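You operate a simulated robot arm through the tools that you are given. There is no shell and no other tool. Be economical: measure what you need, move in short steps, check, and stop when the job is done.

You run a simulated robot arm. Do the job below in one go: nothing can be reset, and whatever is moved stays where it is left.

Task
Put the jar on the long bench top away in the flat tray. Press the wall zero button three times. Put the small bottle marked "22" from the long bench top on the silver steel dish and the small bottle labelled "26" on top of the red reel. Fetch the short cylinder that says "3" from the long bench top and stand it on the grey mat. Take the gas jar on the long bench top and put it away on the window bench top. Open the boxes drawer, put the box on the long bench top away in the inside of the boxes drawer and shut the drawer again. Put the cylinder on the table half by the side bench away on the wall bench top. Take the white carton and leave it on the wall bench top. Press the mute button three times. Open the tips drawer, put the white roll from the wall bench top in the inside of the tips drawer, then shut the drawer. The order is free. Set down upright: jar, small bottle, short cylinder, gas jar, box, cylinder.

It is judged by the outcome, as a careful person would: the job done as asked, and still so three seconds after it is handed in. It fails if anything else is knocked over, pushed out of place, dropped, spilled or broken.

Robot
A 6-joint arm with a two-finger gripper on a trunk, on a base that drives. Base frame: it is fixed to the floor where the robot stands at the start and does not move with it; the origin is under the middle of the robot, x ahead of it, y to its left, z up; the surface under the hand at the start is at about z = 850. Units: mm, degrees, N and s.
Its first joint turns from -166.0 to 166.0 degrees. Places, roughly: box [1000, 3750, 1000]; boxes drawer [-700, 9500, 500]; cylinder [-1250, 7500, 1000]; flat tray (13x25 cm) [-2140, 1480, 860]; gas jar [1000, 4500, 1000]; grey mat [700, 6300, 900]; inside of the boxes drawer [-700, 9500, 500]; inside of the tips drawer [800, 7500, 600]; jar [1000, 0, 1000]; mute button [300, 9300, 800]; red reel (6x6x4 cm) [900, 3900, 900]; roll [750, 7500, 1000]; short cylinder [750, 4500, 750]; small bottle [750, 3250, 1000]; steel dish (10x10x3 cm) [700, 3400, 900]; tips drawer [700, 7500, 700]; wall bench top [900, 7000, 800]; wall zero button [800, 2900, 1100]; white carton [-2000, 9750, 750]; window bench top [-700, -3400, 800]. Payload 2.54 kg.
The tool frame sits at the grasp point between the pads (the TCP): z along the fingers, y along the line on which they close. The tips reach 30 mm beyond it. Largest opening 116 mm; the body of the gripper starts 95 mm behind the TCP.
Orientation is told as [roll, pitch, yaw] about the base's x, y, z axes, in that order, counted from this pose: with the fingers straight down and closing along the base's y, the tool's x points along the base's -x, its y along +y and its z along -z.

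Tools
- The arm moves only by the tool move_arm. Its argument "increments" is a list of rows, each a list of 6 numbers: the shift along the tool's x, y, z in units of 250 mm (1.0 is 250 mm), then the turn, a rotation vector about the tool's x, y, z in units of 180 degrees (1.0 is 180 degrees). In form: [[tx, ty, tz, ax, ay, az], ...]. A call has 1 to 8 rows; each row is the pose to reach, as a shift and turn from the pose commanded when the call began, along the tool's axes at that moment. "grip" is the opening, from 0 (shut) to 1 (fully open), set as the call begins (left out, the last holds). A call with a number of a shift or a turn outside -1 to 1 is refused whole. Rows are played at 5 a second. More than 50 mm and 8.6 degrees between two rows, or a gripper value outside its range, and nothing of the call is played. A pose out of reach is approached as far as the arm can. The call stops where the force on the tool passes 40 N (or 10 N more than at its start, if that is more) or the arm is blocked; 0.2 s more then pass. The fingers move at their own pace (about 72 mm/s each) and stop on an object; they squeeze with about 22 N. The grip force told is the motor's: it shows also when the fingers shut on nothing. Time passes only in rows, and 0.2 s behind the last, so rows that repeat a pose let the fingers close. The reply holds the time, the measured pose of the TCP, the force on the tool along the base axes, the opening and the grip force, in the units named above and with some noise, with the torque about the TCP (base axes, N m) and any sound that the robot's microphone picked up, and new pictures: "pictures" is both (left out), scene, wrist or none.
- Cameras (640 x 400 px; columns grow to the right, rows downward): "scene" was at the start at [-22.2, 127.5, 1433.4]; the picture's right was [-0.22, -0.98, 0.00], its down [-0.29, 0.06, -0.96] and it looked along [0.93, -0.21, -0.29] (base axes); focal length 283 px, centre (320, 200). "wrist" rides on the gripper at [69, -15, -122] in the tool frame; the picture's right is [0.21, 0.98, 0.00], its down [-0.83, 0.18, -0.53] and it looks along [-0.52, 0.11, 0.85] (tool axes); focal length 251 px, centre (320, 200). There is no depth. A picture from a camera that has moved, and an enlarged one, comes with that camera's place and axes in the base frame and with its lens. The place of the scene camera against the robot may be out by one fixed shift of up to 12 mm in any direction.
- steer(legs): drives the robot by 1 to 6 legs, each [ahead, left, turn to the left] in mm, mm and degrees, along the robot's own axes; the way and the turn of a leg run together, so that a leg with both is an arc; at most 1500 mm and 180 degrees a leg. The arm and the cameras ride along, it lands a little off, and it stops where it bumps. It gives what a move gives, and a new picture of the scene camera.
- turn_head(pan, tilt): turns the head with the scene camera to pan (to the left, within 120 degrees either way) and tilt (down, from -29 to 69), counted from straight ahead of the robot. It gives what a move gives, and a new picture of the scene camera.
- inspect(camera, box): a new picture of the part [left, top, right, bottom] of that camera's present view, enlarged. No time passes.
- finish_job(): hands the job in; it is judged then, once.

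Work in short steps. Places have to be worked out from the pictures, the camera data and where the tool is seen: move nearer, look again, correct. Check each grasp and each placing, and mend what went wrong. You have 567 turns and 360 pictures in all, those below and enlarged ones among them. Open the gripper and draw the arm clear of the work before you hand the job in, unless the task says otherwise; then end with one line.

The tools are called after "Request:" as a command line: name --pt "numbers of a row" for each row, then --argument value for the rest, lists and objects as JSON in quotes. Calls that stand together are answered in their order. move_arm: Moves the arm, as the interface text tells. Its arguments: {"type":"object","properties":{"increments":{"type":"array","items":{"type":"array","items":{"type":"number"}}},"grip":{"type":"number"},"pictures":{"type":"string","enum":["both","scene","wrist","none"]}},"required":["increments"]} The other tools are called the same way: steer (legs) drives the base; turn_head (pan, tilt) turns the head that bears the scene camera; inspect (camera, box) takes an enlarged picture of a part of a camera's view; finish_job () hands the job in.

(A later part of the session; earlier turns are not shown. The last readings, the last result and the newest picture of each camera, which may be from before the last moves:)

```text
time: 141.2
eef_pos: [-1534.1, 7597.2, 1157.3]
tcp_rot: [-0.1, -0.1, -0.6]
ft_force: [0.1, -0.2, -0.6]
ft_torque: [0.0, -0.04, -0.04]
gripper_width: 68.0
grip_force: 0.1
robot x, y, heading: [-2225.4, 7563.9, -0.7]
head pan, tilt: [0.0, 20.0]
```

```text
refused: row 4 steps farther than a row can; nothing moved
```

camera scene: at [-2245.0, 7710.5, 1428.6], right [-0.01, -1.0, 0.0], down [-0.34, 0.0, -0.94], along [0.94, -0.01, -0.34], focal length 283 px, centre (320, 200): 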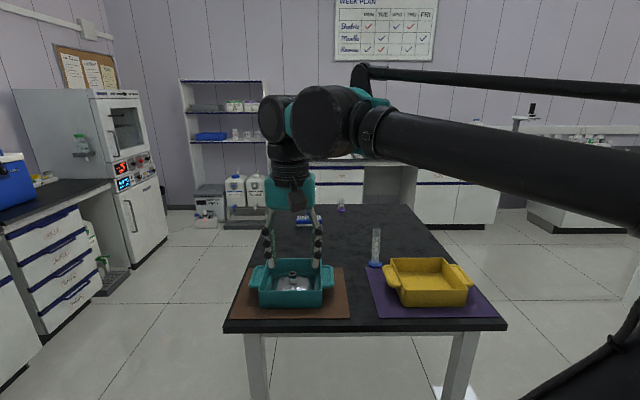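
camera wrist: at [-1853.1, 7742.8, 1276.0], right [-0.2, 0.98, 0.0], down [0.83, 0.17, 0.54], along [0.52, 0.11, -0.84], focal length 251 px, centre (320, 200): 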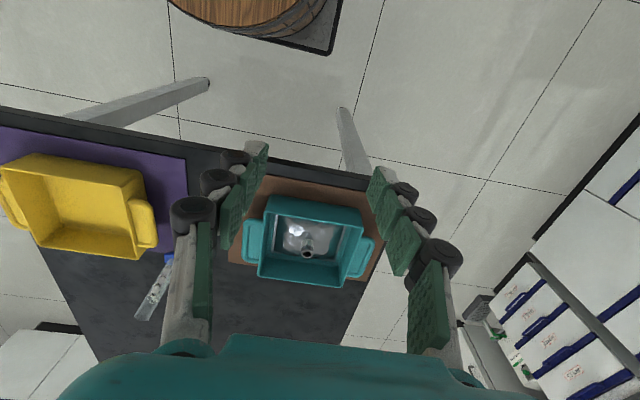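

Request:
move_arm --pt "-0.15 -0.09 0 0 0 0" --pt "-0.3 -0.18 0 0 0 0" --pt "-0.45 -0.27 0 0 0 0" --pt "-0.6 -0.35 0 0 0 0" --pt "-0.672 -0.396 0.1 0 0 0" --pt "-0.672 -0.396 0.22 0 0 0"

```text
time: 142.6
eef_pos: [-1366.4, 7497.7, 1101.5]
tcp_rot: [0.0, -0.2, -0.6]
ft_force: [-0.1, -0.1, 0.0]
ft_torque: [0.04, 0.01, 0.0]
gripper_width: 67.7
grip_force: 0.1
robot x, y, heading: [-2227.5, 7559.7, -0.6]
head pan, tilt: [0.0, 20.0]
camera scene: at [-2244.9, 7710.8, 1428.5], right [-0.01, -1.0, 0.0], down [-0.34, 0.0, -0.94], along [0.94, -0.01, -0.34], focal length 283 px, centre (320, 200)
camera wrist: at [-1437.2, 7483.4, 1221.7], right [-0.2, 0.98, 0.0], down [0.83, 0.17, 0.54], along [0.52, 0.11, -0.84], focal length 251 px, centre (320, 200)
```

scene: 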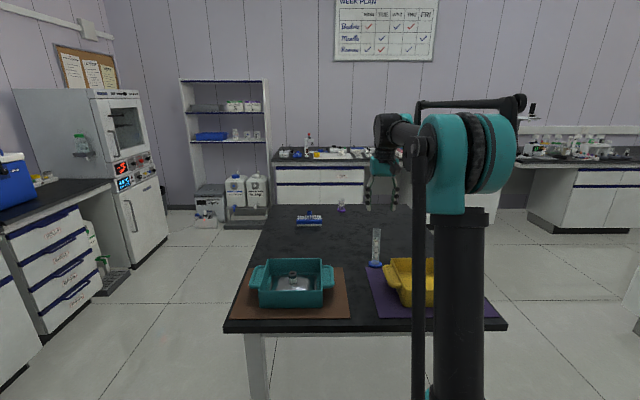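
wrist: 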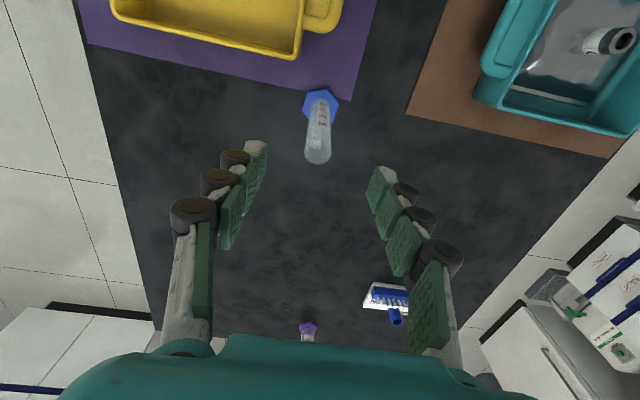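

Aligned: cylinder at about (-1360, 7499). I'll lower around the tube and close.

Request:
move_arm --pt "-0.02 0.006 0.16 0 0 0" --pt "-0.02 0.006 0.32 0 0 0" --pt "-0.02 0.006 0.48 0 0 0" --pt "-0.02 0.006 0.64 0 0 0" --pictures "wrist"

Request:
move_arm --pt "0 0 0 0 0 0" --pt "0 0 0 0 0 0" --pt "0 0 0 0 0 0" --pt "0 0 0 0 0 0" --grip 0 --pictures "wrist"

```text
time: 143.6
eef_pos: [-1361.6, 7500.4, 940.0]
tcp_rot: [-0.1, 0.0, -0.5]
ft_force: [0.3, -0.3, -0.2]
ft_torque: [-0.02, -0.05, -0.02]
gripper_width: 68.0
grip_force: 0.1
robot x, y, heading: [-2227.4, 7563.7, -0.5]
head pan, tilt: [0.0, 20.0]
camera wrist: at [-1432.5, 7485.0, 1061.4], right [-0.2, 0.98, 0.0], down [0.83, 0.17, 0.54], along [0.52, 0.11, -0.84], focal length 251 px, centre (320, 200)
```

wrist: 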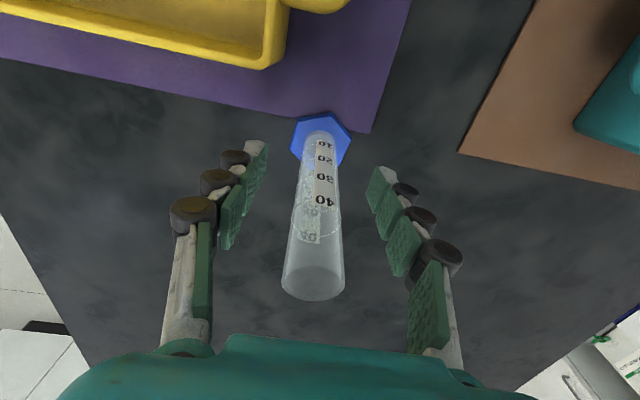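

```text
time: 144.6
eef_pos: [-1361.3, 7498.9, 941.1]
tcp_rot: [0.0, -0.1, -0.6]
ft_force: [0.2, 0.8, 1.0]
ft_torque: [0.0, -0.01, -0.01]
gripper_width: 25.6
grip_force: 22.0
robot x, y, heading: [-2224.9, 7560.3, -0.7]
head pan, tilt: [0.0, 20.0]
camera wrist: at [-1432.2, 7485.0, 1061.7], right [-0.2, 0.98, 0.0], down [0.83, 0.17, 0.53], along [0.52, 0.11, -0.84], focal length 251 px, centre (320, 200)
```

wrist: 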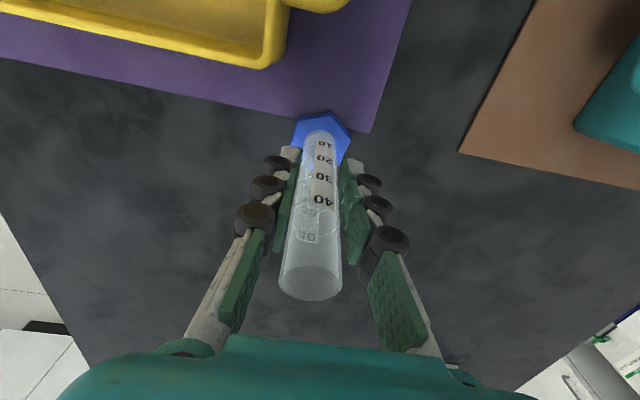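

The cylinder is gripped. I'll lift, retract and look to the right for the route.

Request:
move_arm --pt "0 0 -0.19 0 0 0" --pt "0 0 -0.38 0 0 0" --pt "0 0 -0.57 0 0 0" --pt "0 0 -0.76 0 0 0" --pt "0 0 -0.88 0 0 0" --pt "0.19 0 -0.88 0 0 0" --pt "0.38 0 -0.88 0 0 0" --pt "0.57 0 -0.88 0 0 0" --pictures "none"

Request:
move_arm --pt "0.19 0.03 0 0 0 0" --pt "0.38 0.06 0 0 0 0" --pt "0.57 0.09 0 0 0 0" --pt "0.76 0.12 0 0 0 0" --pt "0.95 0.15 0 0 0 0" --pt "1.0 0.18 0 0 0 0" --pictures "none"

Request:
turn_head --pan -50 --tilt 30

```text
time: 146.4
eef_pos: [-1503.5, 7499.1, 1161.5]
tcp_rot: [0.0, -0.1, -0.6]
ft_force: [1.3, -0.7, -1.1]
ft_torque: [-0.01, 0.07, 0.0]
gripper_width: 25.9
grip_force: 22.5
robot x, y, heading: [-2227.3, 7561.9, -0.4]
head pan, tilt: [0.0, 20.0]
```

```text
time: 147.8
eef_pos: [-1753.4, 7547.3, 1162.2]
tcp_rot: [0.0, 0.0, -0.6]
ft_force: [0.8, 0.1, -0.5]
ft_torque: [-0.01, 0.01, 0.0]
gripper_width: 25.7
grip_force: 22.0
robot x, y, heading: [-2223.3, 7561.7, -0.5]
head pan, tilt: [0.0, 20.0]
```

```text
time: 149.0
eef_pos: [-1754.0, 7547.2, 1162.3]
tcp_rot: [0.1, -0.1, -0.6]
ft_force: [0.0, -0.4, -0.5]
ft_torque: [0.03, 0.03, 0.02]
gripper_width: 25.8
grip_force: 22.3
robot x, y, heading: [-2228.2, 7564.0, -0.7]
head pan, tilt: [-50.0, 30.0]
camera scene: at [-2280.5, 7642.0, 1412.5], right [-0.77, -0.63, 0.0], down [-0.32, 0.39, -0.87], along [0.55, -0.67, -0.5], focal length 283 px, centre (320, 200)
```

scene: 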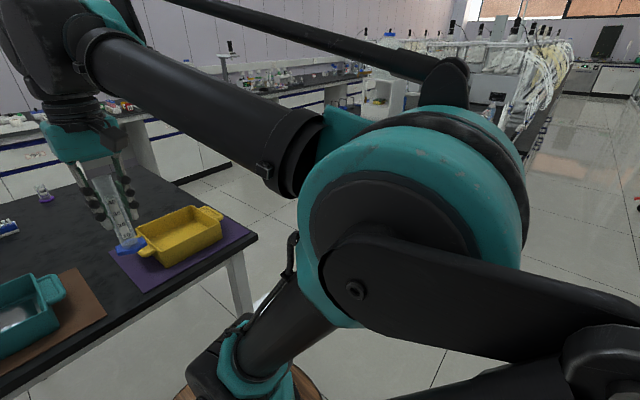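

I'll strafe right to y≈6450, between the table and the island end, then drive towards the wall bench.

Request:
steer --legs '[[0, -1100, 0.6], [1300, 0, 0]]'

Request:
turn_head --pan 0 --tilt 22

```text
time: 160.6
eef_pos: [-482.6, 6466.8, 1162.7]
tcp_rot: [-0.1, -0.1, -0.2]
ft_force: [0.9, 0.2, -0.1]
ft_torque: [0.01, 0.0, 0.02]
gripper_width: 23.9
grip_force: 21.8
robot x, y, heading: [-955.9, 6479.7, -0.3]
head pan, tilt: [-50.0, 30.0]
camera scene: at [-1009.0, 6555.9, 1412.5], right [-0.77, -0.64, 0.0], down [-0.32, 0.38, -0.87], along [0.55, -0.67, -0.5], focal length 283 px, centre (320, 200)
```

scene: 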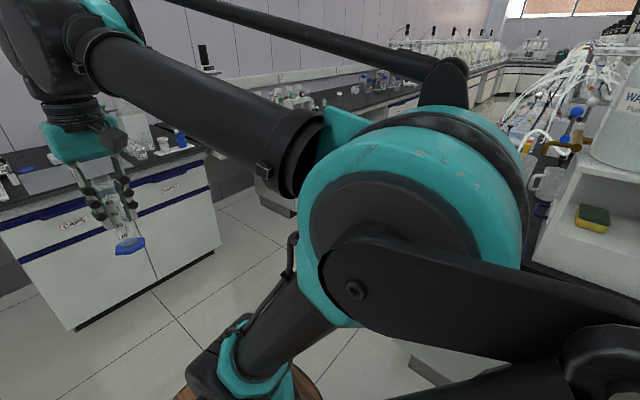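

```text
time: 161.7
eef_pos: [-482.7, 6465.8, 1162.1]
tcp_rot: [0.0, -0.1, -0.3]
ft_force: [-0.1, 0.1, -0.7]
ft_torque: [0.02, 0.02, 0.0]
gripper_width: 24.3
grip_force: 22.0
robot x, y, heading: [-956.0, 6479.2, -0.3]
head pan, tilt: [0.0, 22.0]
camera scene: at [-974.0, 6624.9, 1425.3], right [-0.01, -1.0, 0.0], down [-0.37, 0.0, -0.93], along [0.93, 0.0, -0.37], focal length 283 px, centre (320, 200)
```

scene: 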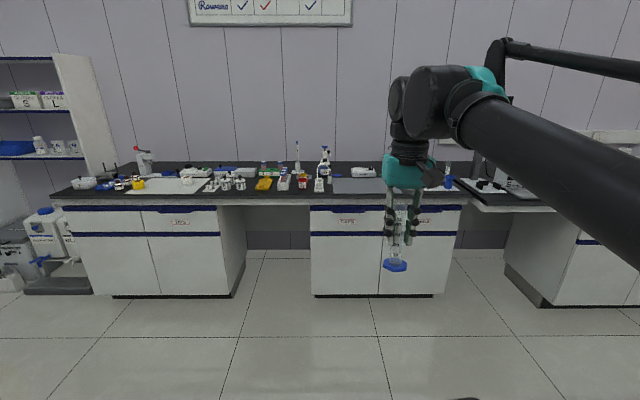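

The wall bench is ahead (front edge x≈470). I'll zoom in on its contents.

Request:
inspect --camera "scene" --box '[40, 130, 290, 286]'

Request:
inspect --camera "scene" --box '[230, 130, 480, 286]'

```text
2.56 times, centred on (165, 208) of scene
camera zoom: at [-974.0, 6624.9, 1425.3], right [-0.01, -1.0, 0.0], down [-0.37, 0.0, -0.93], along [0.93, 0.0, -0.37], focal length 724 px, centre (717, 180)
```

zoom: 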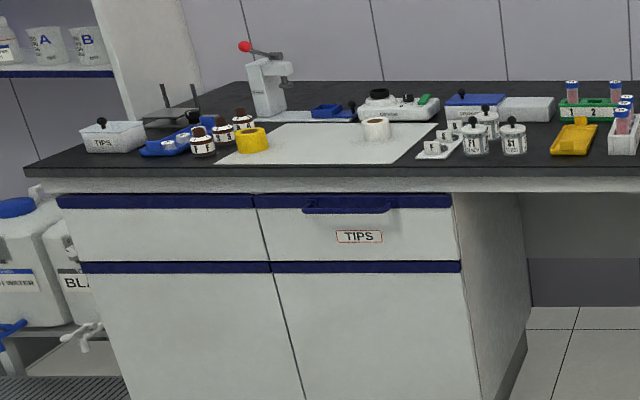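

```text
2.56 times, centred on (355, 208) of scene
camera zoom: at [-974.0, 6624.9, 1425.3], right [-0.01, -1.0, 0.0], down [-0.37, 0.0, -0.93], along [0.93, 0.0, -0.37], focal length 724 px, centre (230, 180)
```

zoom: 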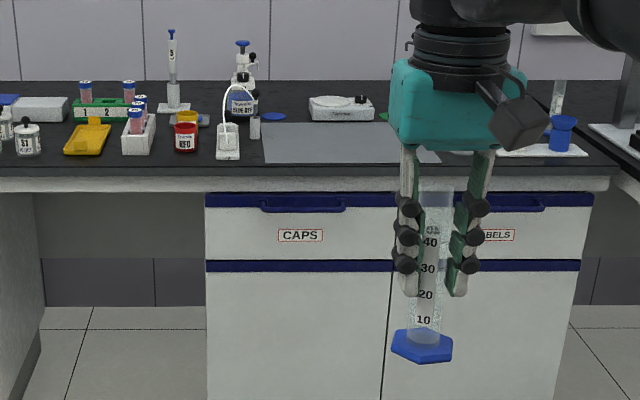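

The TIPS drawer, white roll and grey mat are all on this bench. I'll drive closer, to about (-150, 6950).

Request:
steer --legs '[[800, 470, 0.3]]'

Request:
turn_head --pan 0 --tilt 35

```text
time: 166.7
eef_pos: [334.4, 6949.5, 1163.3]
tcp_rot: [0.0, -0.1, 0.7]
ft_force: [0.0, -0.9, -0.1]
ft_torque: [-0.01, -0.03, 0.01]
gripper_width: 23.6
grip_force: 22.0
robot x, y, heading: [-137.8, 6954.6, 0.5]
head pan, tilt: [0.0, 22.0]
camera scene: at [-159.5, 7101.0, 1425.3], right [0.01, -1.0, 0.0], down [-0.37, 0.0, -0.93], along [0.93, 0.01, -0.37], focal length 283 px, centre (320, 200)
```

scene: 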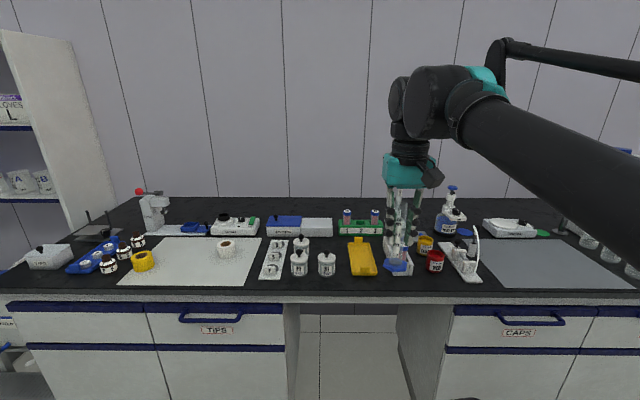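

```text
time: 167.4
eef_pos: [335.0, 6949.1, 1162.5]
tcp_rot: [0.0, -0.1, 0.6]
ft_force: [0.5, 0.1, -0.9]
ft_torque: [0.02, 0.01, 0.01]
gripper_width: 23.5
grip_force: 22.3
robot x, y, heading: [-138.2, 6950.7, 0.7]
head pan, tilt: [0.0, 35.0]
camera scene: at [-164.3, 7101.0, 1404.7], right [0.01, -1.0, 0.0], down [-0.57, -0.01, -0.82], along [0.82, 0.01, -0.57], focal length 283 px, centre (320, 200)
```

scene: 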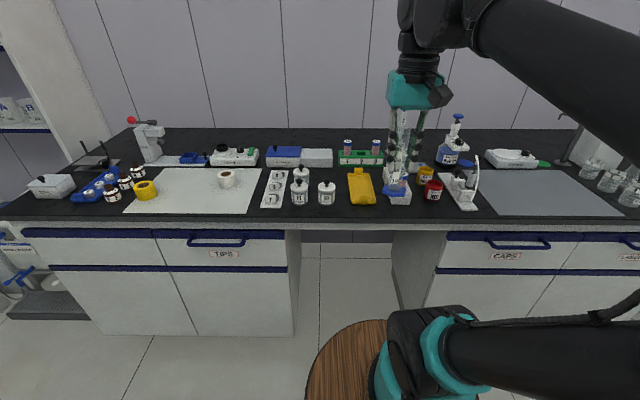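

There's a free patch behind the jars at about (775, 7075). I'll carry the cylinder over it and check from the wrist camera.

Request:
move_arm --pt "-0.17 0.05 0 0 0 0" --pt "-0.34 0.1 0 0 0 0" --pt "-0.51 0.15 0 0 0 0" --pt "-0.68 0.2 0 0 0 0" --pt "-0.85 0.25 0 0 0 0" --pt "-1.0 0.3 0 0 0 0" --pictures "none"

Request:
move_arm --pt "-0.17 0.05 0 0 0 0" --pt "-0.34 0.1 0 0 0 0" --pt "-0.51 0.15 0 0 0 0" --pt "-0.68 0.184 0 0 0 0" --pt "-0.76 0.184 0 0 0 0"

```text
time: 168.8
eef_pos: [582.5, 7026.8, 1162.3]
tcp_rot: [0.1, -0.2, 0.7]
ft_force: [-0.8, -0.4, 0.4]
ft_torque: [0.03, -0.04, -0.05]
gripper_width: 23.3
grip_force: 22.1
robot x, y, heading: [-136.7, 6954.0, 0.5]
head pan, tilt: [0.0, 35.0]
```

```text
time: 170.0
eef_pos: [771.8, 7076.2, 1162.6]
tcp_rot: [0.0, -0.1, 0.6]
ft_force: [-1.1, 0.0, 0.2]
ft_torque: [0.03, -0.08, -0.01]
gripper_width: 23.3
grip_force: 21.9
robot x, y, heading: [-138.0, 6952.3, 0.5]
head pan, tilt: [0.0, 35.0]
camera scene: at [-164.7, 7101.0, 1404.7], right [0.01, -1.0, 0.0], down [-0.57, -0.01, -0.82], along [0.82, 0.01, -0.57], focal length 283 px, centre (320, 200)
camera wrist: at [701.4, 7059.0, 1284.4], right [-0.23, 0.97, 0.0], down [0.82, 0.19, 0.54], along [0.52, 0.12, -0.84], focal length 251 px, centre (320, 200)
```

scene: 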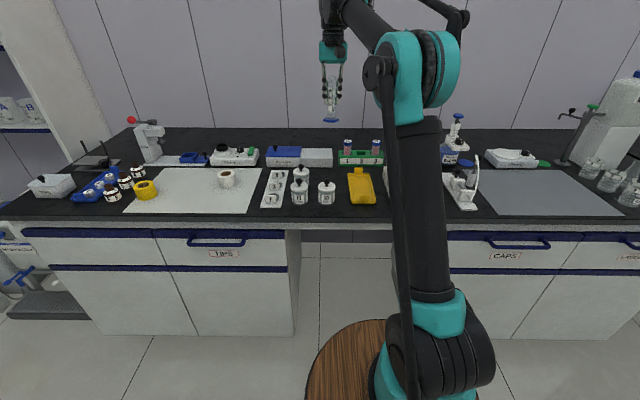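
wrist: 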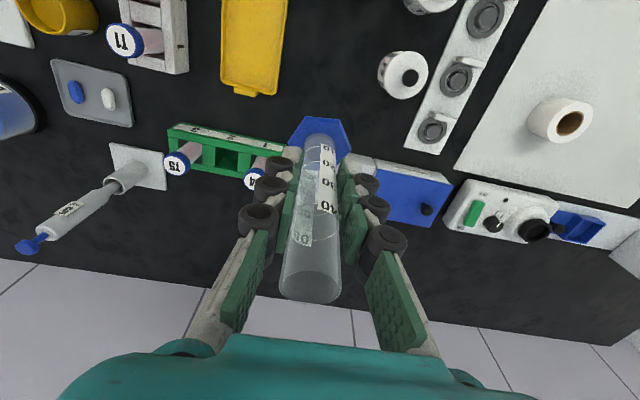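

The patch is clear (x 720–845, y 7020–7140). I'll lower towards the bench.

Request:
move_arm --pt "0 0 0.18 0 0 0" --pt "0 0 0.36 0 0 0" --pt "0 0 0.54 0 0 0" --pt "0 0 0.72 0 0 0" --pt "0 0 0.8 0 0 0" --pt "0 0 0.83 0 0 0"

```text
time: 171.4
eef_pos: [772.7, 7074.1, 956.7]
tcp_rot: [0.0, -0.1, 0.7]
ft_force: [0.4, 0.2, -0.8]
ft_torque: [0.0, -0.01, -0.01]
gripper_width: 23.1
grip_force: 21.6
robot x, y, heading: [-136.4, 6953.0, 0.7]
head pan, tilt: [0.0, 35.0]
camera scene: at [-164.3, 7101.0, 1404.7], right [0.01, -1.0, 0.0], down [-0.57, -0.01, -0.82], along [0.82, 0.01, -0.57], focal length 283 px, centre (320, 200)
camera wrist: at [702.9, 7057.8, 1076.4], right [-0.23, 0.97, 0.0], down [0.82, 0.19, 0.53], along [0.52, 0.12, -0.84], focal length 251 px, centre (320, 200)
```

scene: 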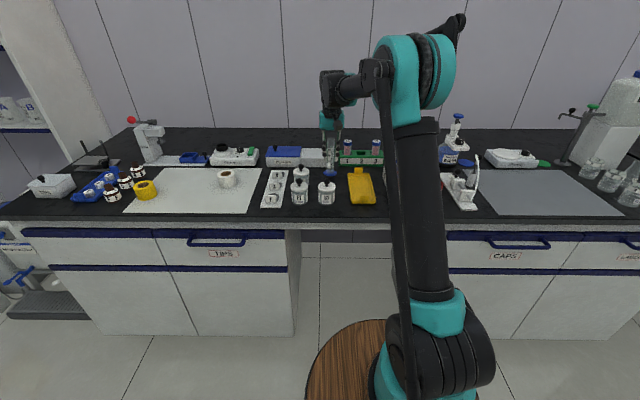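
wrist: 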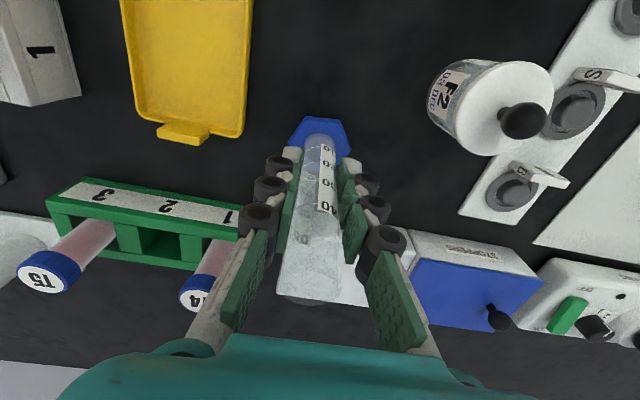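

Clearances look fine. I'll lower in small steps to contact.

Request:
move_arm --pt "0 0 0.012 0 0 0" --pt "0 0 0.024 0 0 0" --pt "0 0 0.036 0 0 0" --pt "0 0 0.042 0 0 0" --pictures "none"

```text
time: 172.4
eef_pos: [773.1, 7074.2, 944.1]
tcp_rot: [0.0, -0.2, 0.7]
ft_force: [0.1, 1.0, -0.3]
ft_torque: [-0.03, -0.02, -0.02]
gripper_width: 23.2
grip_force: 22.1
robot x, y, heading: [-142.8, 6955.1, 0.5]
head pan, tilt: [0.0, 35.0]
```

Request:
move_arm --pt "0 0 0.008 0 0 0" --pt "0 0 0.016 0 0 0" --pt "0 0 0.022 0 0 0" --pictures "none"

```text
time: 173.2
eef_pos: [773.5, 7073.1, 940.6]
tcp_rot: [0.0, -0.1, 0.7]
ft_force: [1.0, 0.7, 14.4]
ft_torque: [0.04, -0.6, 0.05]
gripper_width: 22.9
grip_force: 22.1
robot x, y, heading: [-134.6, 6953.4, 0.7]
head pan, tilt: [0.0, 35.0]
```

Contact. I'll release gently and rise.

Request:
move_arm --pt "0 0 0 0 0 0" --pt "0 0 0 0 0 0" --pt "0 0 0 0 0 0" --pt "0 0 -0.1 0 0 0" --pt "0 0 -0.28 0 0 0" --pt "0 0 -0.46 0 0 0" --pt "0 0 -0.64 0 0 0" --pt "0 0 -0.8 0 0 0" --grip 0.5 --pictures "wrist"

```text
time: 175.0
eef_pos: [774.4, 7075.9, 1137.9]
tcp_rot: [0.0, -0.2, 0.6]
ft_force: [0.4, 0.2, -0.6]
ft_torque: [0.0, 0.02, 0.01]
gripper_width: 58.2
grip_force: 0.2
robot x, y, heading: [-138.5, 6955.7, 0.4]
head pan, tilt: [0.0, 35.0]
camera wrist: at [703.4, 7059.8, 1260.2], right [-0.23, 0.97, 0.0], down [0.82, 0.19, 0.53], along [0.52, 0.12, -0.84], focal length 251 px, centre (320, 200)
```

wrist: 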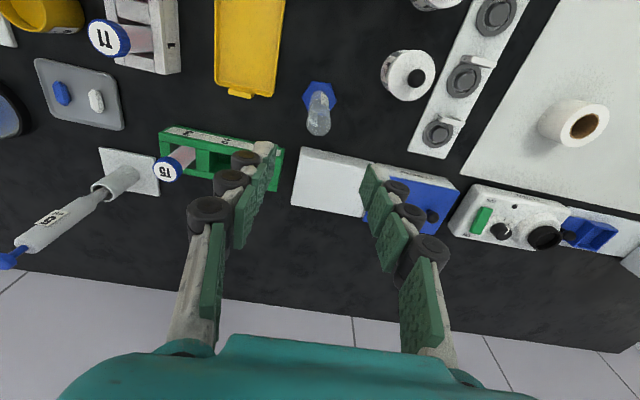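

The cylinder stands on the wall bench. I'll retract, move across to the TIPS drawer at y≈7440 and look at its handle.

Request:
move_arm --pt "0.1 -0.03 -0.1 0 0 0" --pt "0.28 -0.08 -0.1 0 0 0" --pt "0.46 -0.13 -0.1 0 0 0" --pt "0.64 -0.18 -0.1 0 0 0" --pt "0.82 -0.23 -0.1 0 0 0" --pt "1.0 -0.28 -0.1 0 0 0" --pictures "none"

Request:
move_arm --pt "0.18 -0.05 0 0 0 0" --pt "0.36 -0.1 0 0 0 0" --pt "0.54 -0.15 0 0 0 0" --pt "0.74 -0.2 0 0 0 0" --pictures "none"

Request:
steer --legs '[[-250, 400, -0.5]]'

Request:
inspect --camera "scene" --box '[240, 130, 400, 230]'

```text
time: 176.4
eef_pos: [524.0, 7002.1, 1162.6]
tcp_rot: [0.0, -0.2, 0.7]
ft_force: [1.2, 0.3, -0.5]
ft_torque: [0.0, 0.07, 0.02]
gripper_width: 58.4
grip_force: 0.0
robot x, y, heading: [-139.3, 6950.6, 0.5]
head pan, tilt: [0.0, 35.0]
```

```text
refused: row 4 steps farther than a row can; nothing moved
```

```text
time: 178.6
eef_pos: [345.0, 7296.7, 1163.1]
tcp_rot: [-0.1, -0.1, 1.3]
ft_force: [-0.6, -1.0, 0.0]
ft_torque: [0.02, 0.06, 0.01]
gripper_width: 58.1
grip_force: 0.1
robot x, y, heading: [-315.1, 7242.8, 1.1]
head pan, tilt: [0.0, 35.0]
stopped in leg 1: the robot was blocked; the commanded pose is now the measured one
camera scene: at [-342.8, 7389.1, 1404.7], right [0.02, -1.0, 0.0], down [-0.57, -0.01, -0.82], along [0.82, 0.02, -0.57], focal length 283 px, centre (320, 200)
```

scene: 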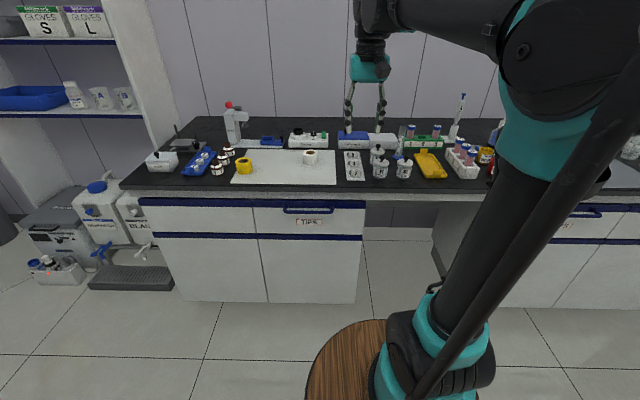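

```text
4.00 times, centred on (320, 180) of scene
camera zoom: at [-342.8, 7389.1, 1404.7], right [0.02, -1.0, 0.0], down [-0.57, -0.01, -0.82], along [0.82, 0.02, -0.57], focal length 1131 px, centre (320, 280)
```

zoom: 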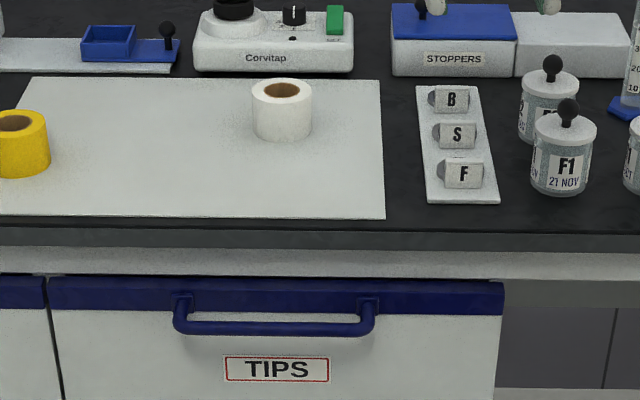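

I backed into the table's corner, and the drawer has a bow handle with its bar at z≈760, y 7358–7549. I'll move to y≈6900 and work the drawer diagonally from there.

Request:
steer --legs '[[10, -340, -1.1]]'

Request:
turn_head --pan 100 --tilt 30

```text
time: 180.8
eef_pos: [360.6, 6950.9, 1164.0]
tcp_rot: [0.0, -0.1, 0.4]
ft_force: [0.3, -0.3, 0.5]
ft_torque: [0.0, -0.02, 0.0]
gripper_width: 58.1
grip_force: 0.0
robot x, y, heading: [-298.1, 6905.9, 0.4]
head pan, tilt: [0.0, 35.0]
camera scene: at [-325.7, 7053.8, 1404.7], right [0.01, -1.0, 0.0], down [-0.57, 0.0, -0.82], along [0.82, 0.01, -0.57], focal length 283 px, centre (320, 200)
```

scene: 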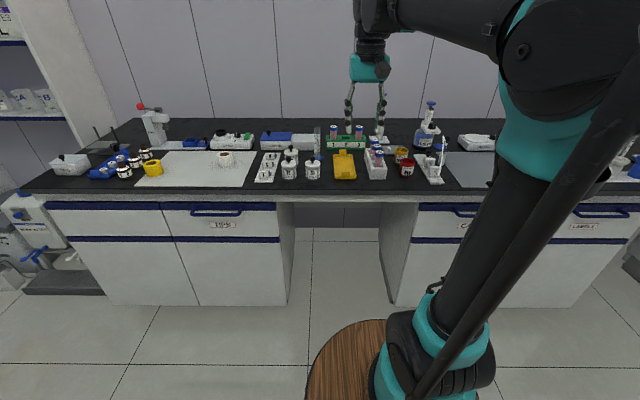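

```text
time: 182.6
eef_pos: [361.4, 6950.7, 1164.2]
tcp_rot: [0.0, -0.1, 0.4]
ft_force: [0.2, -0.6, -0.2]
ft_torque: [-0.02, 0.02, -0.02]
gripper_width: 58.1
grip_force: 0.1
robot x, y, heading: [-297.2, 6906.5, 0.4]
head pan, tilt: [100.0, 30.0]
camera scene: at [-430.1, 7142.1, 1412.5], right [0.98, 0.18, 0.0], down [0.09, -0.49, -0.87], along [-0.16, 0.85, -0.5], focal length 283 px, centre (320, 200)
```

scene: 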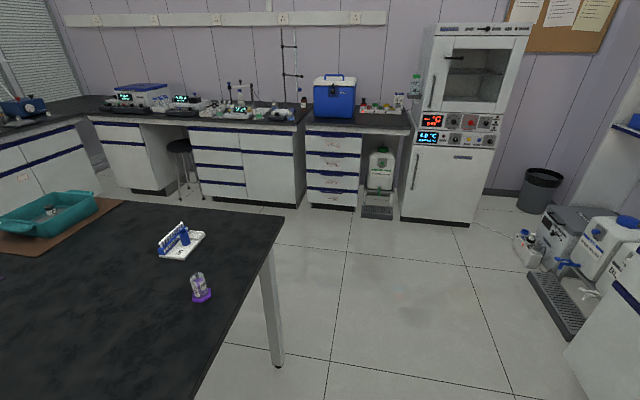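

The table items are undisturbed. Now I'll rotate the tool to horizontal (pointing +x, closing vertically) while moving left.

Request:
turn_head --pan 30 --tilt 35

Request:
move_arm --pt "0 0.125 0 -0.02566 -0.02566 0.02566" --pt "0 0.25 0 -0.0513 -0.0513 0.0513" --pt "0 0.375 0 -0.077 -0.077 0.077" --pt "0 0.5 0 -0.1026 -0.1026 0.1026" --pt "0 0.625 0 -0.1283 -0.1283 0.1283" --pt "0 0.75 0 -0.154 -0.154 0.154" --pt "0 0.875 0 -0.1796 -0.1796 0.1796" --pt "0 1.0 0 -0.2053 -0.2053 0.2053" --pictures "none"

Request:
move_arm --pt "0 0 0 -0.02566 -0.02566 0.02566" --pt "0 0 0 -0.0513 -0.0513 0.0513" --pt "0 0 0 -0.077 -0.077 0.077" --pt "0 0 0 -0.1026 -0.1026 0.1026" --pt "0 0 0 -0.1283 -0.1283 0.1283" --pt "0 0 0 -0.154 -0.154 0.154" --pt "0 0 0 -0.1796 -0.1796 0.1796"

```text
time: 184.0
eef_pos: [360.4, 6951.8, 1162.8]
tcp_rot: [-0.1, -0.2, 0.4]
ft_force: [-0.2, 0.6, 0.2]
ft_torque: [0.01, 0.02, 0.01]
gripper_width: 57.7
grip_force: 0.1
robot x, y, heading: [-298.6, 6904.3, 0.6]
head pan, tilt: [30.0, 35.0]
camera scene: at [-337.9, 7097.8, 1404.7], right [0.51, -0.86, 0.0], down [-0.49, -0.29, -0.82], along [0.71, 0.42, -0.57], focal length 283 px, centre (320, 200)
```

scene: 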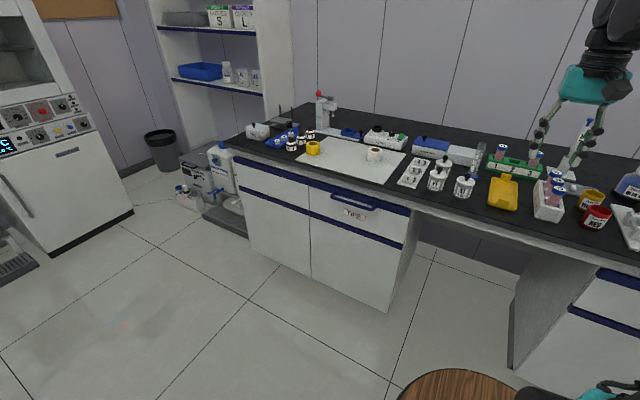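

```text
time: 185.8
eef_pos: [358.2, 7200.9, 1162.8]
tcp_rot: [48.6, -19.5, -48.0]
ft_force: [-0.6, -0.4, 0.0]
ft_torque: [0.01, 0.0, -0.02]
gripper_width: 58.1
grip_force: 0.0
robot x, y, heading: [-299.1, 6904.9, 0.5]
head pan, tilt: [30.0, 35.0]
```

```text
time: 187.4
eef_pos: [363.5, 7198.0, 1163.4]
tcp_rot: [86.0, -4.6, -86.7]
ft_force: [0.3, -0.5, -0.2]
ft_torque: [0.03, 0.0, -0.03]
gripper_width: 58.1
grip_force: 0.0
out of reach, approached as far as the arm can: row 7
robot x, y, heading: [-299.5, 6905.8, 0.3]
head pan, tilt: [30.0, 35.0]
camera scene: at [-337.9, 7097.8, 1404.7], right [0.51, -0.86, 0.0], down [-0.49, -0.29, -0.82], along [0.71, 0.41, -0.57], focal length 283 px, centre (320, 200)
camera wrist: at [236.2, 7259.1, 1149.7], right [0.05, 0.29, 0.95], down [-0.47, -0.83, 0.28], along [0.88, -0.47, 0.1], focal length 251 px, centre (320, 200)
```

scene: 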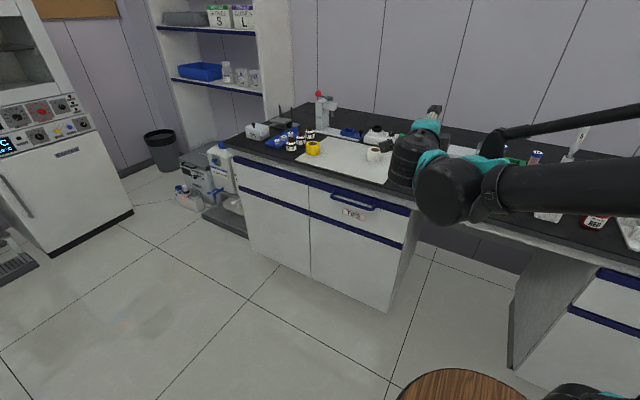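
wrist: 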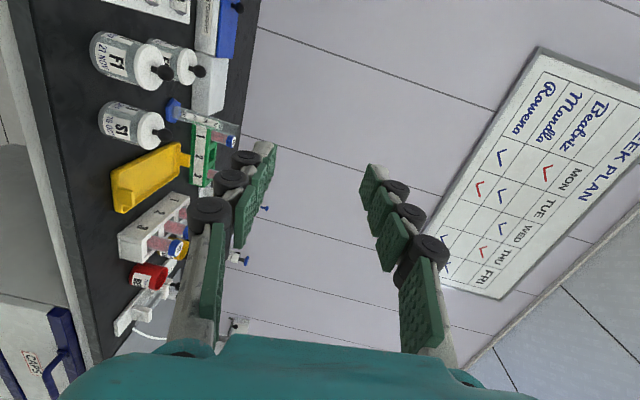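

The orientation is nearly there. I'll move down in front of the handle, then finish the correction.

Request:
move_arm --pt "0.1 -0.125 0 0 0 0" --pt "0.2 -0.25 0 0 0 0" --pt "0.3 -0.375 0 0 0 0" --pt "0.4 -0.5 0 0 0 0" --pt "0.5 -0.625 0 0 0 0" --pt "0.6 -0.75 0 0 0 0" --pt "0.7 -0.875 0 0 0 0" --pt "0.8 -1.0 0 0 0 0"

```text
time: 189.2
eef_pos: [338.4, 7375.4, 897.0]
tcp_rot: [85.6, -5.7, -86.6]
ft_force: [0.3, -0.1, -0.2]
ft_torque: [-0.04, -0.03, -0.01]
gripper_width: 58.0
grip_force: 0.0
robot x, y, heading: [-300.8, 6908.5, 0.6]
head pan, tilt: [30.0, 35.0]
camera scene: at [-337.9, 7097.7, 1404.7], right [0.51, -0.86, 0.0], down [-0.49, -0.29, -0.82], along [0.71, 0.41, -0.57], focal length 283 px, centre (320, 200)
camera wrist: at [210.1, 7435.9, 884.2], right [0.06, 0.31, 0.95], down [-0.47, -0.83, 0.3], along [0.88, -0.46, 0.1], focal length 251 px, centre (320, 200)
```

scene: 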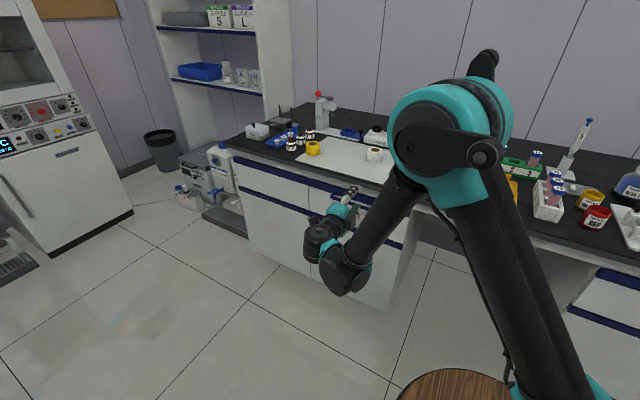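
wrist: 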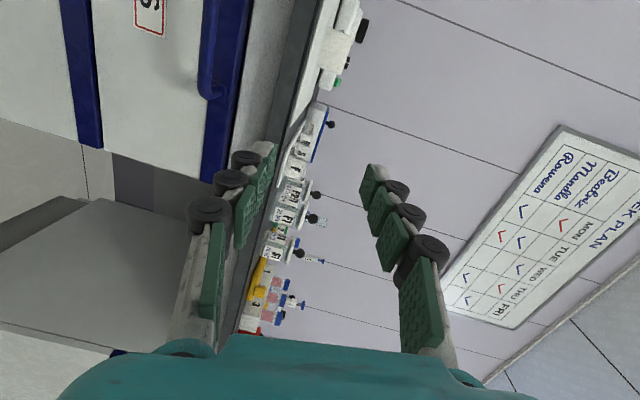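

I'll correct the remaining 8° and move in front of the bar at about (390, 7453, 762).

Request:
move_arm --pt "0.088 -0.122 0.066 -0.006 -0.004 0.008" --pt "0.176 -0.244 0.132 -0.012 -0.008 0.016" --pt "0.263 -0.366 0.198 -0.018 -0.012 0.024" --pt "0.351 -0.488 0.265 -0.0245 -0.0164 0.0328"

Request:
inspect --camera "scene" --box '[280, 160, 440, 260]'

```text
time: 190.2
eef_pos: [391.8, 7454.3, 764.4]
tcp_rot: [87.4, -6.4, -89.3]
ft_force: [0.3, -0.3, -0.5]
ft_torque: [0.02, 0.01, 0.04]
gripper_width: 58.0
grip_force: 0.2
out of reach, approached as far as the arm can: row 1, 2, 3, 4
robot x, y, heading: [-300.3, 6907.3, 0.7]
head pan, tilt: [30.0, 35.0]
camera scene: at [-337.9, 7097.8, 1404.7], right [0.51, -0.86, 0.0], down [-0.49, -0.29, -0.82], along [0.71, 0.41, -0.57], focal length 283 px, centre (320, 200)
camera wrist: at [268.2, 7521.1, 747.3], right [0.04, 0.32, 0.95], down [-0.51, -0.8, 0.3], along [0.86, -0.5, 0.13], focal length 251 px, centre (320, 200)
```

scene: 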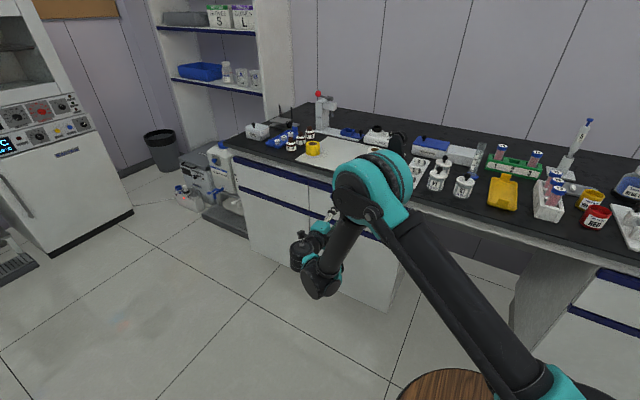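
wrist: 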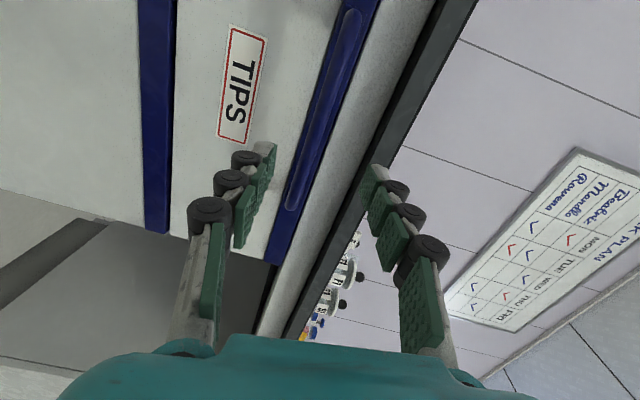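

```text
4.00 times, centred on (360, 210) of scene
camera zoom: at [-337.9, 7097.8, 1404.7], right [0.51, -0.86, 0.0], down [-0.49, -0.29, -0.82], along [0.71, 0.41, -0.57], focal length 1131 px, centre (160, 160)
```

zoom: 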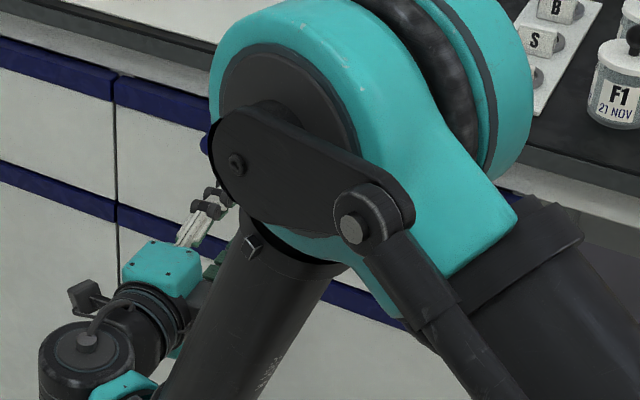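

The bar is at z≈755, x≈500. I'll advance so the fingers straddle it.

Request:
move_arm --pt "0 -0.006 0.124 0 0 0" --pt "0 -0.012 0.248 0 0 0" --pt "0 -0.015 0.372 0 0 0" --pictures "wrist"

```text
time: 191.0
eef_pos: [486.0, 7454.9, 757.6]
tcp_rot: [87.5, -6.5, -89.2]
ft_force: [-0.2, 0.2, 0.3]
ft_torque: [0.0, 0.0, -0.05]
gripper_width: 58.1
grip_force: 0.1
robot x, y, heading: [-297.0, 6902.8, 0.4]
head pan, tilt: [30.0, 35.0]
camera wrist: at [361.7, 7520.4, 738.7], right [0.04, 0.32, 0.95], down [-0.51, -0.8, 0.3], along [0.86, -0.5, 0.13], focal length 251 px, centre (320, 200)
```

wrist: 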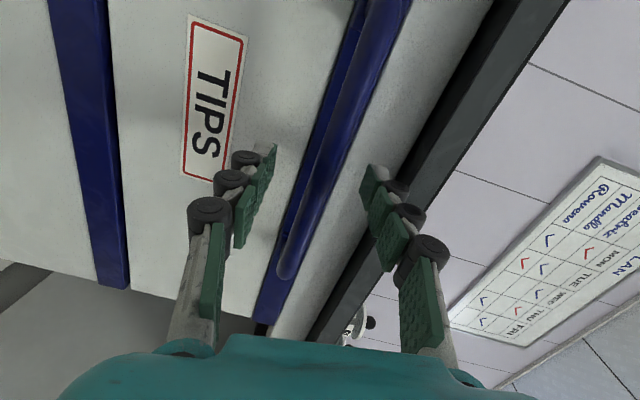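

The bar is at x≈510. I'll go 10 mm further and close on it.

Request:
move_arm --pt "0 0 0.02 0 0 0" --pt "0 0 0.04 0 0 0" --pictures "none"

Request:
move_arm --pt "0 0 0 0 0 0" --pt "0 0 0 0 0 0" --pt "0 0 0 0 0 0" --pt "0 0 0 0 0 0" --grip 0 --pictures "wrist"

```text
time: 191.6
eef_pos: [497.4, 7455.5, 757.4]
tcp_rot: [87.5, -6.5, -89.3]
ft_force: [0.6, 0.2, -0.3]
ft_torque: [0.01, 0.0, -0.01]
gripper_width: 58.2
grip_force: 0.1
robot x, y, heading: [-300.3, 6906.9, 0.4]
head pan, tilt: [30.0, 35.0]
```

```text
time: 192.6
eef_pos: [498.1, 7454.8, 756.7]
tcp_rot: [87.4, -6.5, -89.3]
ft_force: [1.2, 1.0, 6.2]
ft_torque: [0.94, 0.01, -0.07]
gripper_width: 13.5
grip_force: 39.9
robot x, y, heading: [-303.4, 6905.0, 0.5]
head pan, tilt: [30.0, 35.0]
camera wrist: at [372.7, 7520.3, 738.7], right [0.04, 0.32, 0.95], down [-0.51, -0.8, 0.3], along [0.86, -0.5, 0.13], focal length 251 px, centre (320, 200)
```

wrist: 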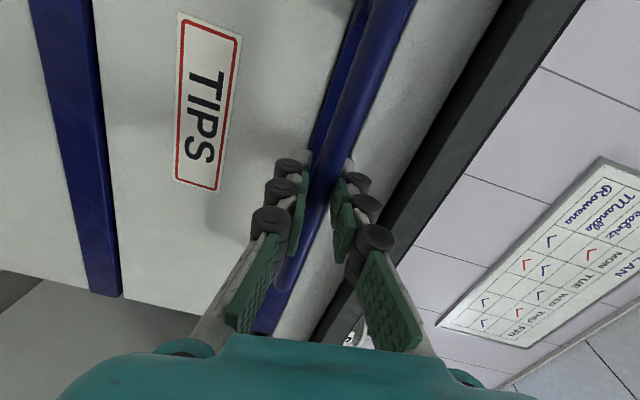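

The bar is held. I'll pull straight back along -x by 245 mm.

Request:
move_arm --pt "0.0017 -0.006 -0.14 0 0 0" --pt "0.0034 -0.012 -0.28 0 0 0" --pt "0.005 -0.018 -0.42 0 0 0" --pt "0.0067 -0.025 -0.56 0 0 0" --pt "0.0084 -0.031 -0.7 0 0 0" --pt "0.01 -0.037 -0.84 0 0 0" --pt "0.012 -0.043 -0.98 0 0 0"

```text
time: 194.2
eef_pos: [253.5, 7453.8, 758.2]
tcp_rot: [87.2, -7.0, -89.1]
ft_force: [1.9, -17.7, 2.1]
ft_torque: [1.14, -0.05, 0.81]
gripper_width: 13.7
grip_force: 40.0
robot x, y, heading: [-301.2, 6907.2, 0.6]
head pan, tilt: [30.0, 35.0]
camera scene: at [-337.7, 7097.3, 1404.7], right [0.51, -0.86, 0.0], down [-0.49, -0.29, -0.82], along [0.71, 0.41, -0.57], focal length 283 px, centre (320, 200)
camera wrist: at [128.0, 7520.0, 738.3], right [0.04, 0.33, 0.94], down [-0.51, -0.8, 0.31], along [0.86, -0.5, 0.14], focal length 251 px, centre (320, 200)
```

scene: 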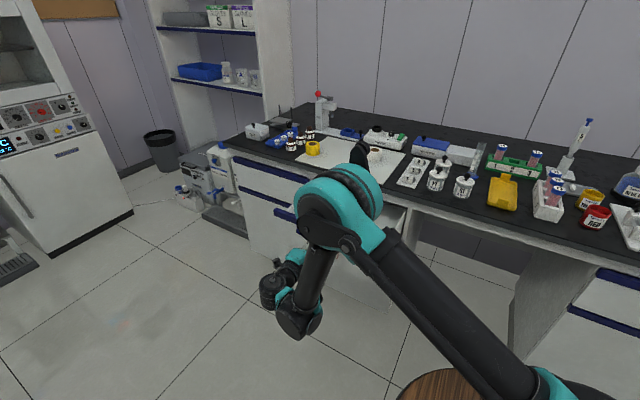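
wrist: 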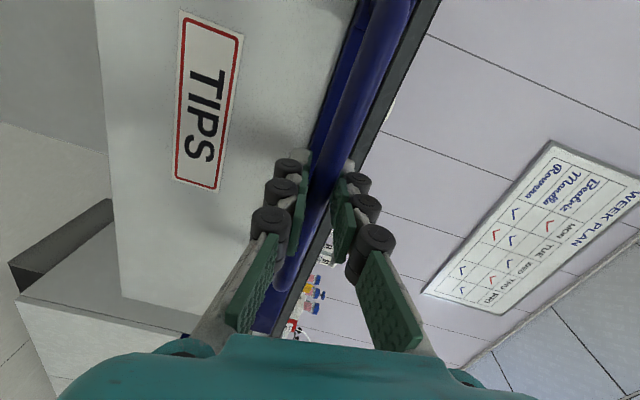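

The drawer is open about 245 mm. I'll release, back off and rise.

Request:
move_arm --pt "0 0 0 0 0 0" --pt "0 0 0 0 0 0" --pt "0 0 -0.1 0 0 0" --pt "0 0 -0.2 0 0 0" --pt "0 0.1 -0.28 0 0 0" --pt "0 0.28 -0.28 0 0 0" --pt "0 0.46 -0.28 0 0 0" --pt "0 0.64 -0.28 0 0 0" --grip 0.5 --pictures "none"

Request:
move_arm --pt "0 0.18 0 0 0 0" --pt "0 0.36 0 0 0 0" --pt "0 0.54 0 0 0 0" --pt "0 0.72 0 0 0 0" --pt "0 0.9 0 0 0 0"

```text
time: 196.0
eef_pos: [189.6, 7473.5, 920.0]
tcp_rot: [87.3, -7.4, -89.3]
ft_force: [0.1, 0.4, 0.9]
ft_torque: [0.02, 0.02, -0.03]
gripper_width: 58.2
grip_force: 0.2
robot x, y, heading: [-299.6, 6906.9, 0.4]
head pan, tilt: [30.0, 35.0]
```

```text
time: 197.2
eef_pos: [199.6, 7499.1, 1141.5]
tcp_rot: [87.4, -7.3, -89.1]
ft_force: [-0.2, 0.3, -1.1]
ft_torque: [0.01, 0.0, 0.0]
gripper_width: 57.9
grip_force: 0.0
robot x, y, heading: [-301.7, 6905.6, 0.5]
head pan, tilt: [30.0, 35.0]
camera scene: at [-337.8, 7098.0, 1404.6], right [0.51, -0.86, 0.0], down [-0.49, -0.29, -0.82], along [0.71, 0.41, -0.57], focal length 283 px, centre (320, 200)
camera wrist: at [74.8, 7564.9, 1121.7], right [0.04, 0.34, 0.94], down [-0.51, -0.8, 0.31], along [0.86, -0.5, 0.14], focal length 251 px, centre (320, 200)
```

scene: 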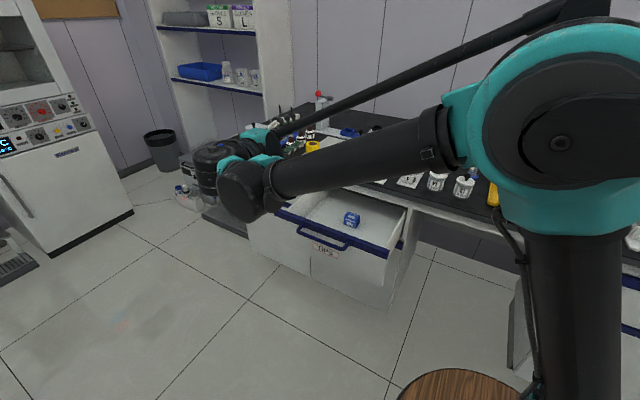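
wrist: 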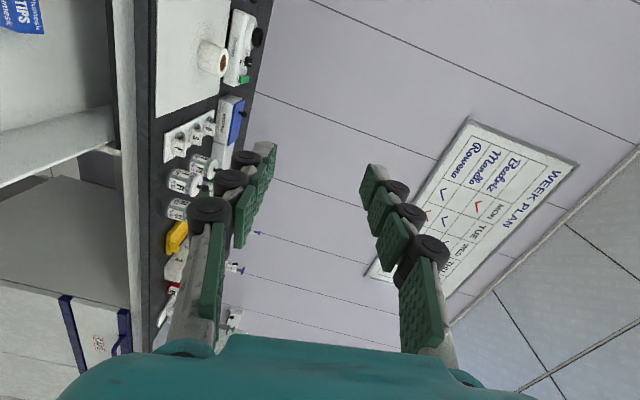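

The drawer is open, with a blue packet inside. I'll turn the tool down again.

Request:
move_arm --pt "0 0 0 0.02475 0.02784 -0.02559" --pt "0 0 0 0.0495 0.05568 -0.05118" --pt "0 0 0 0.07425 0.08352 -0.07677" --pt "0 0 0 0.099 0.11136 -0.10236" --pt "0 0 0 0.12375 0.1392 -0.12795" --pt "0 0 0 0.1485 0.16704 -0.15354" --pt "0 0 0 0.17325 0.19488 -0.17913" --pictures "none"

Request:
move_arm --pt "0 0 0 0.02475 0.02784 -0.02559" --pt "0 0 0 0.0495 0.05568 -0.05118" --pt "0 0 0 0.07425 0.08352 -0.07677" --pt "0 0 0 0.099 0.11136 -0.10236" --pt "0 0 0 0.12375 0.1392 -0.12795" --pt "0 0 0 0.1485 0.16704 -0.15354" --pt "0 0 0 0.17325 0.19488 -0.17913" --pictures "none"

Request:
steer --legs '[[285, 0, -0.5]]'

```text
time: 198.8
eef_pos: [199.3, 7497.4, 1142.0]
tcp_rot: [42.4, -21.4, -43.0]
ft_force: [-0.8, 0.1, 0.2]
ft_torque: [0.01, 0.02, -0.02]
gripper_width: 57.7
grip_force: 0.1
robot x, y, heading: [-299.1, 6906.5, 0.5]
head pan, tilt: [30.0, 35.0]
```

```text
time: 200.4
eef_pos: [197.3, 7497.4, 1143.1]
tcp_rot: [0.9, 0.1, -0.1]
ft_force: [-0.3, -0.6, 0.2]
ft_torque: [0.04, 0.0, 0.01]
gripper_width: 57.8
grip_force: 0.1
robot x, y, heading: [-299.3, 6907.4, 0.2]
head pan, tilt: [30.0, 35.0]
```

```text
time: 202.4
eef_pos: [484.6, 7494.1, 1143.1]
tcp_rot: [0.9, -0.1, -0.7]
ft_force: [0.0, 0.2, 0.7]
ft_torque: [0.0, -0.02, 0.01]
gripper_width: 58.1
grip_force: 0.0
robot x, y, heading: [-18.6, 6905.9, -0.1]
head pan, tilt: [30.0, 35.0]
camera scene: at [-55.6, 7099.1, 1404.7], right [0.5, -0.87, 0.0], down [-0.5, -0.29, -0.82], along [0.71, 0.41, -0.57], focal length 283 px, centre (320, 200)
```

scene: 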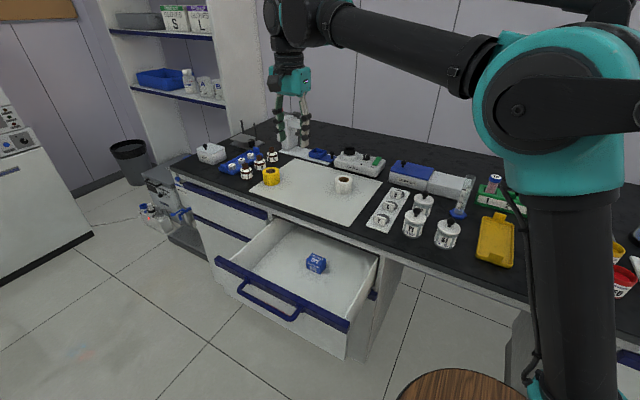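

I'll move above the white roll at about (715, 7448).

Request:
move_arm --pt "-0.18 -0.035 0 0 0 0" --pt "-0.36 -0.07 0 0 0 0" --pt "-0.54 -0.105 0 0 0 0" --pt "-0.72 -0.14 0 0 0 0" --pt "-0.92 -0.17 0 0 0 0" --pt "-0.92 -0.17 0.18 0 0 0" --pt "-0.92 -0.17 0.34 0 0 0" --grip 1 --pictures "wrist"

```text
refused: row 5 steps farther than a row can; nothing moved
```

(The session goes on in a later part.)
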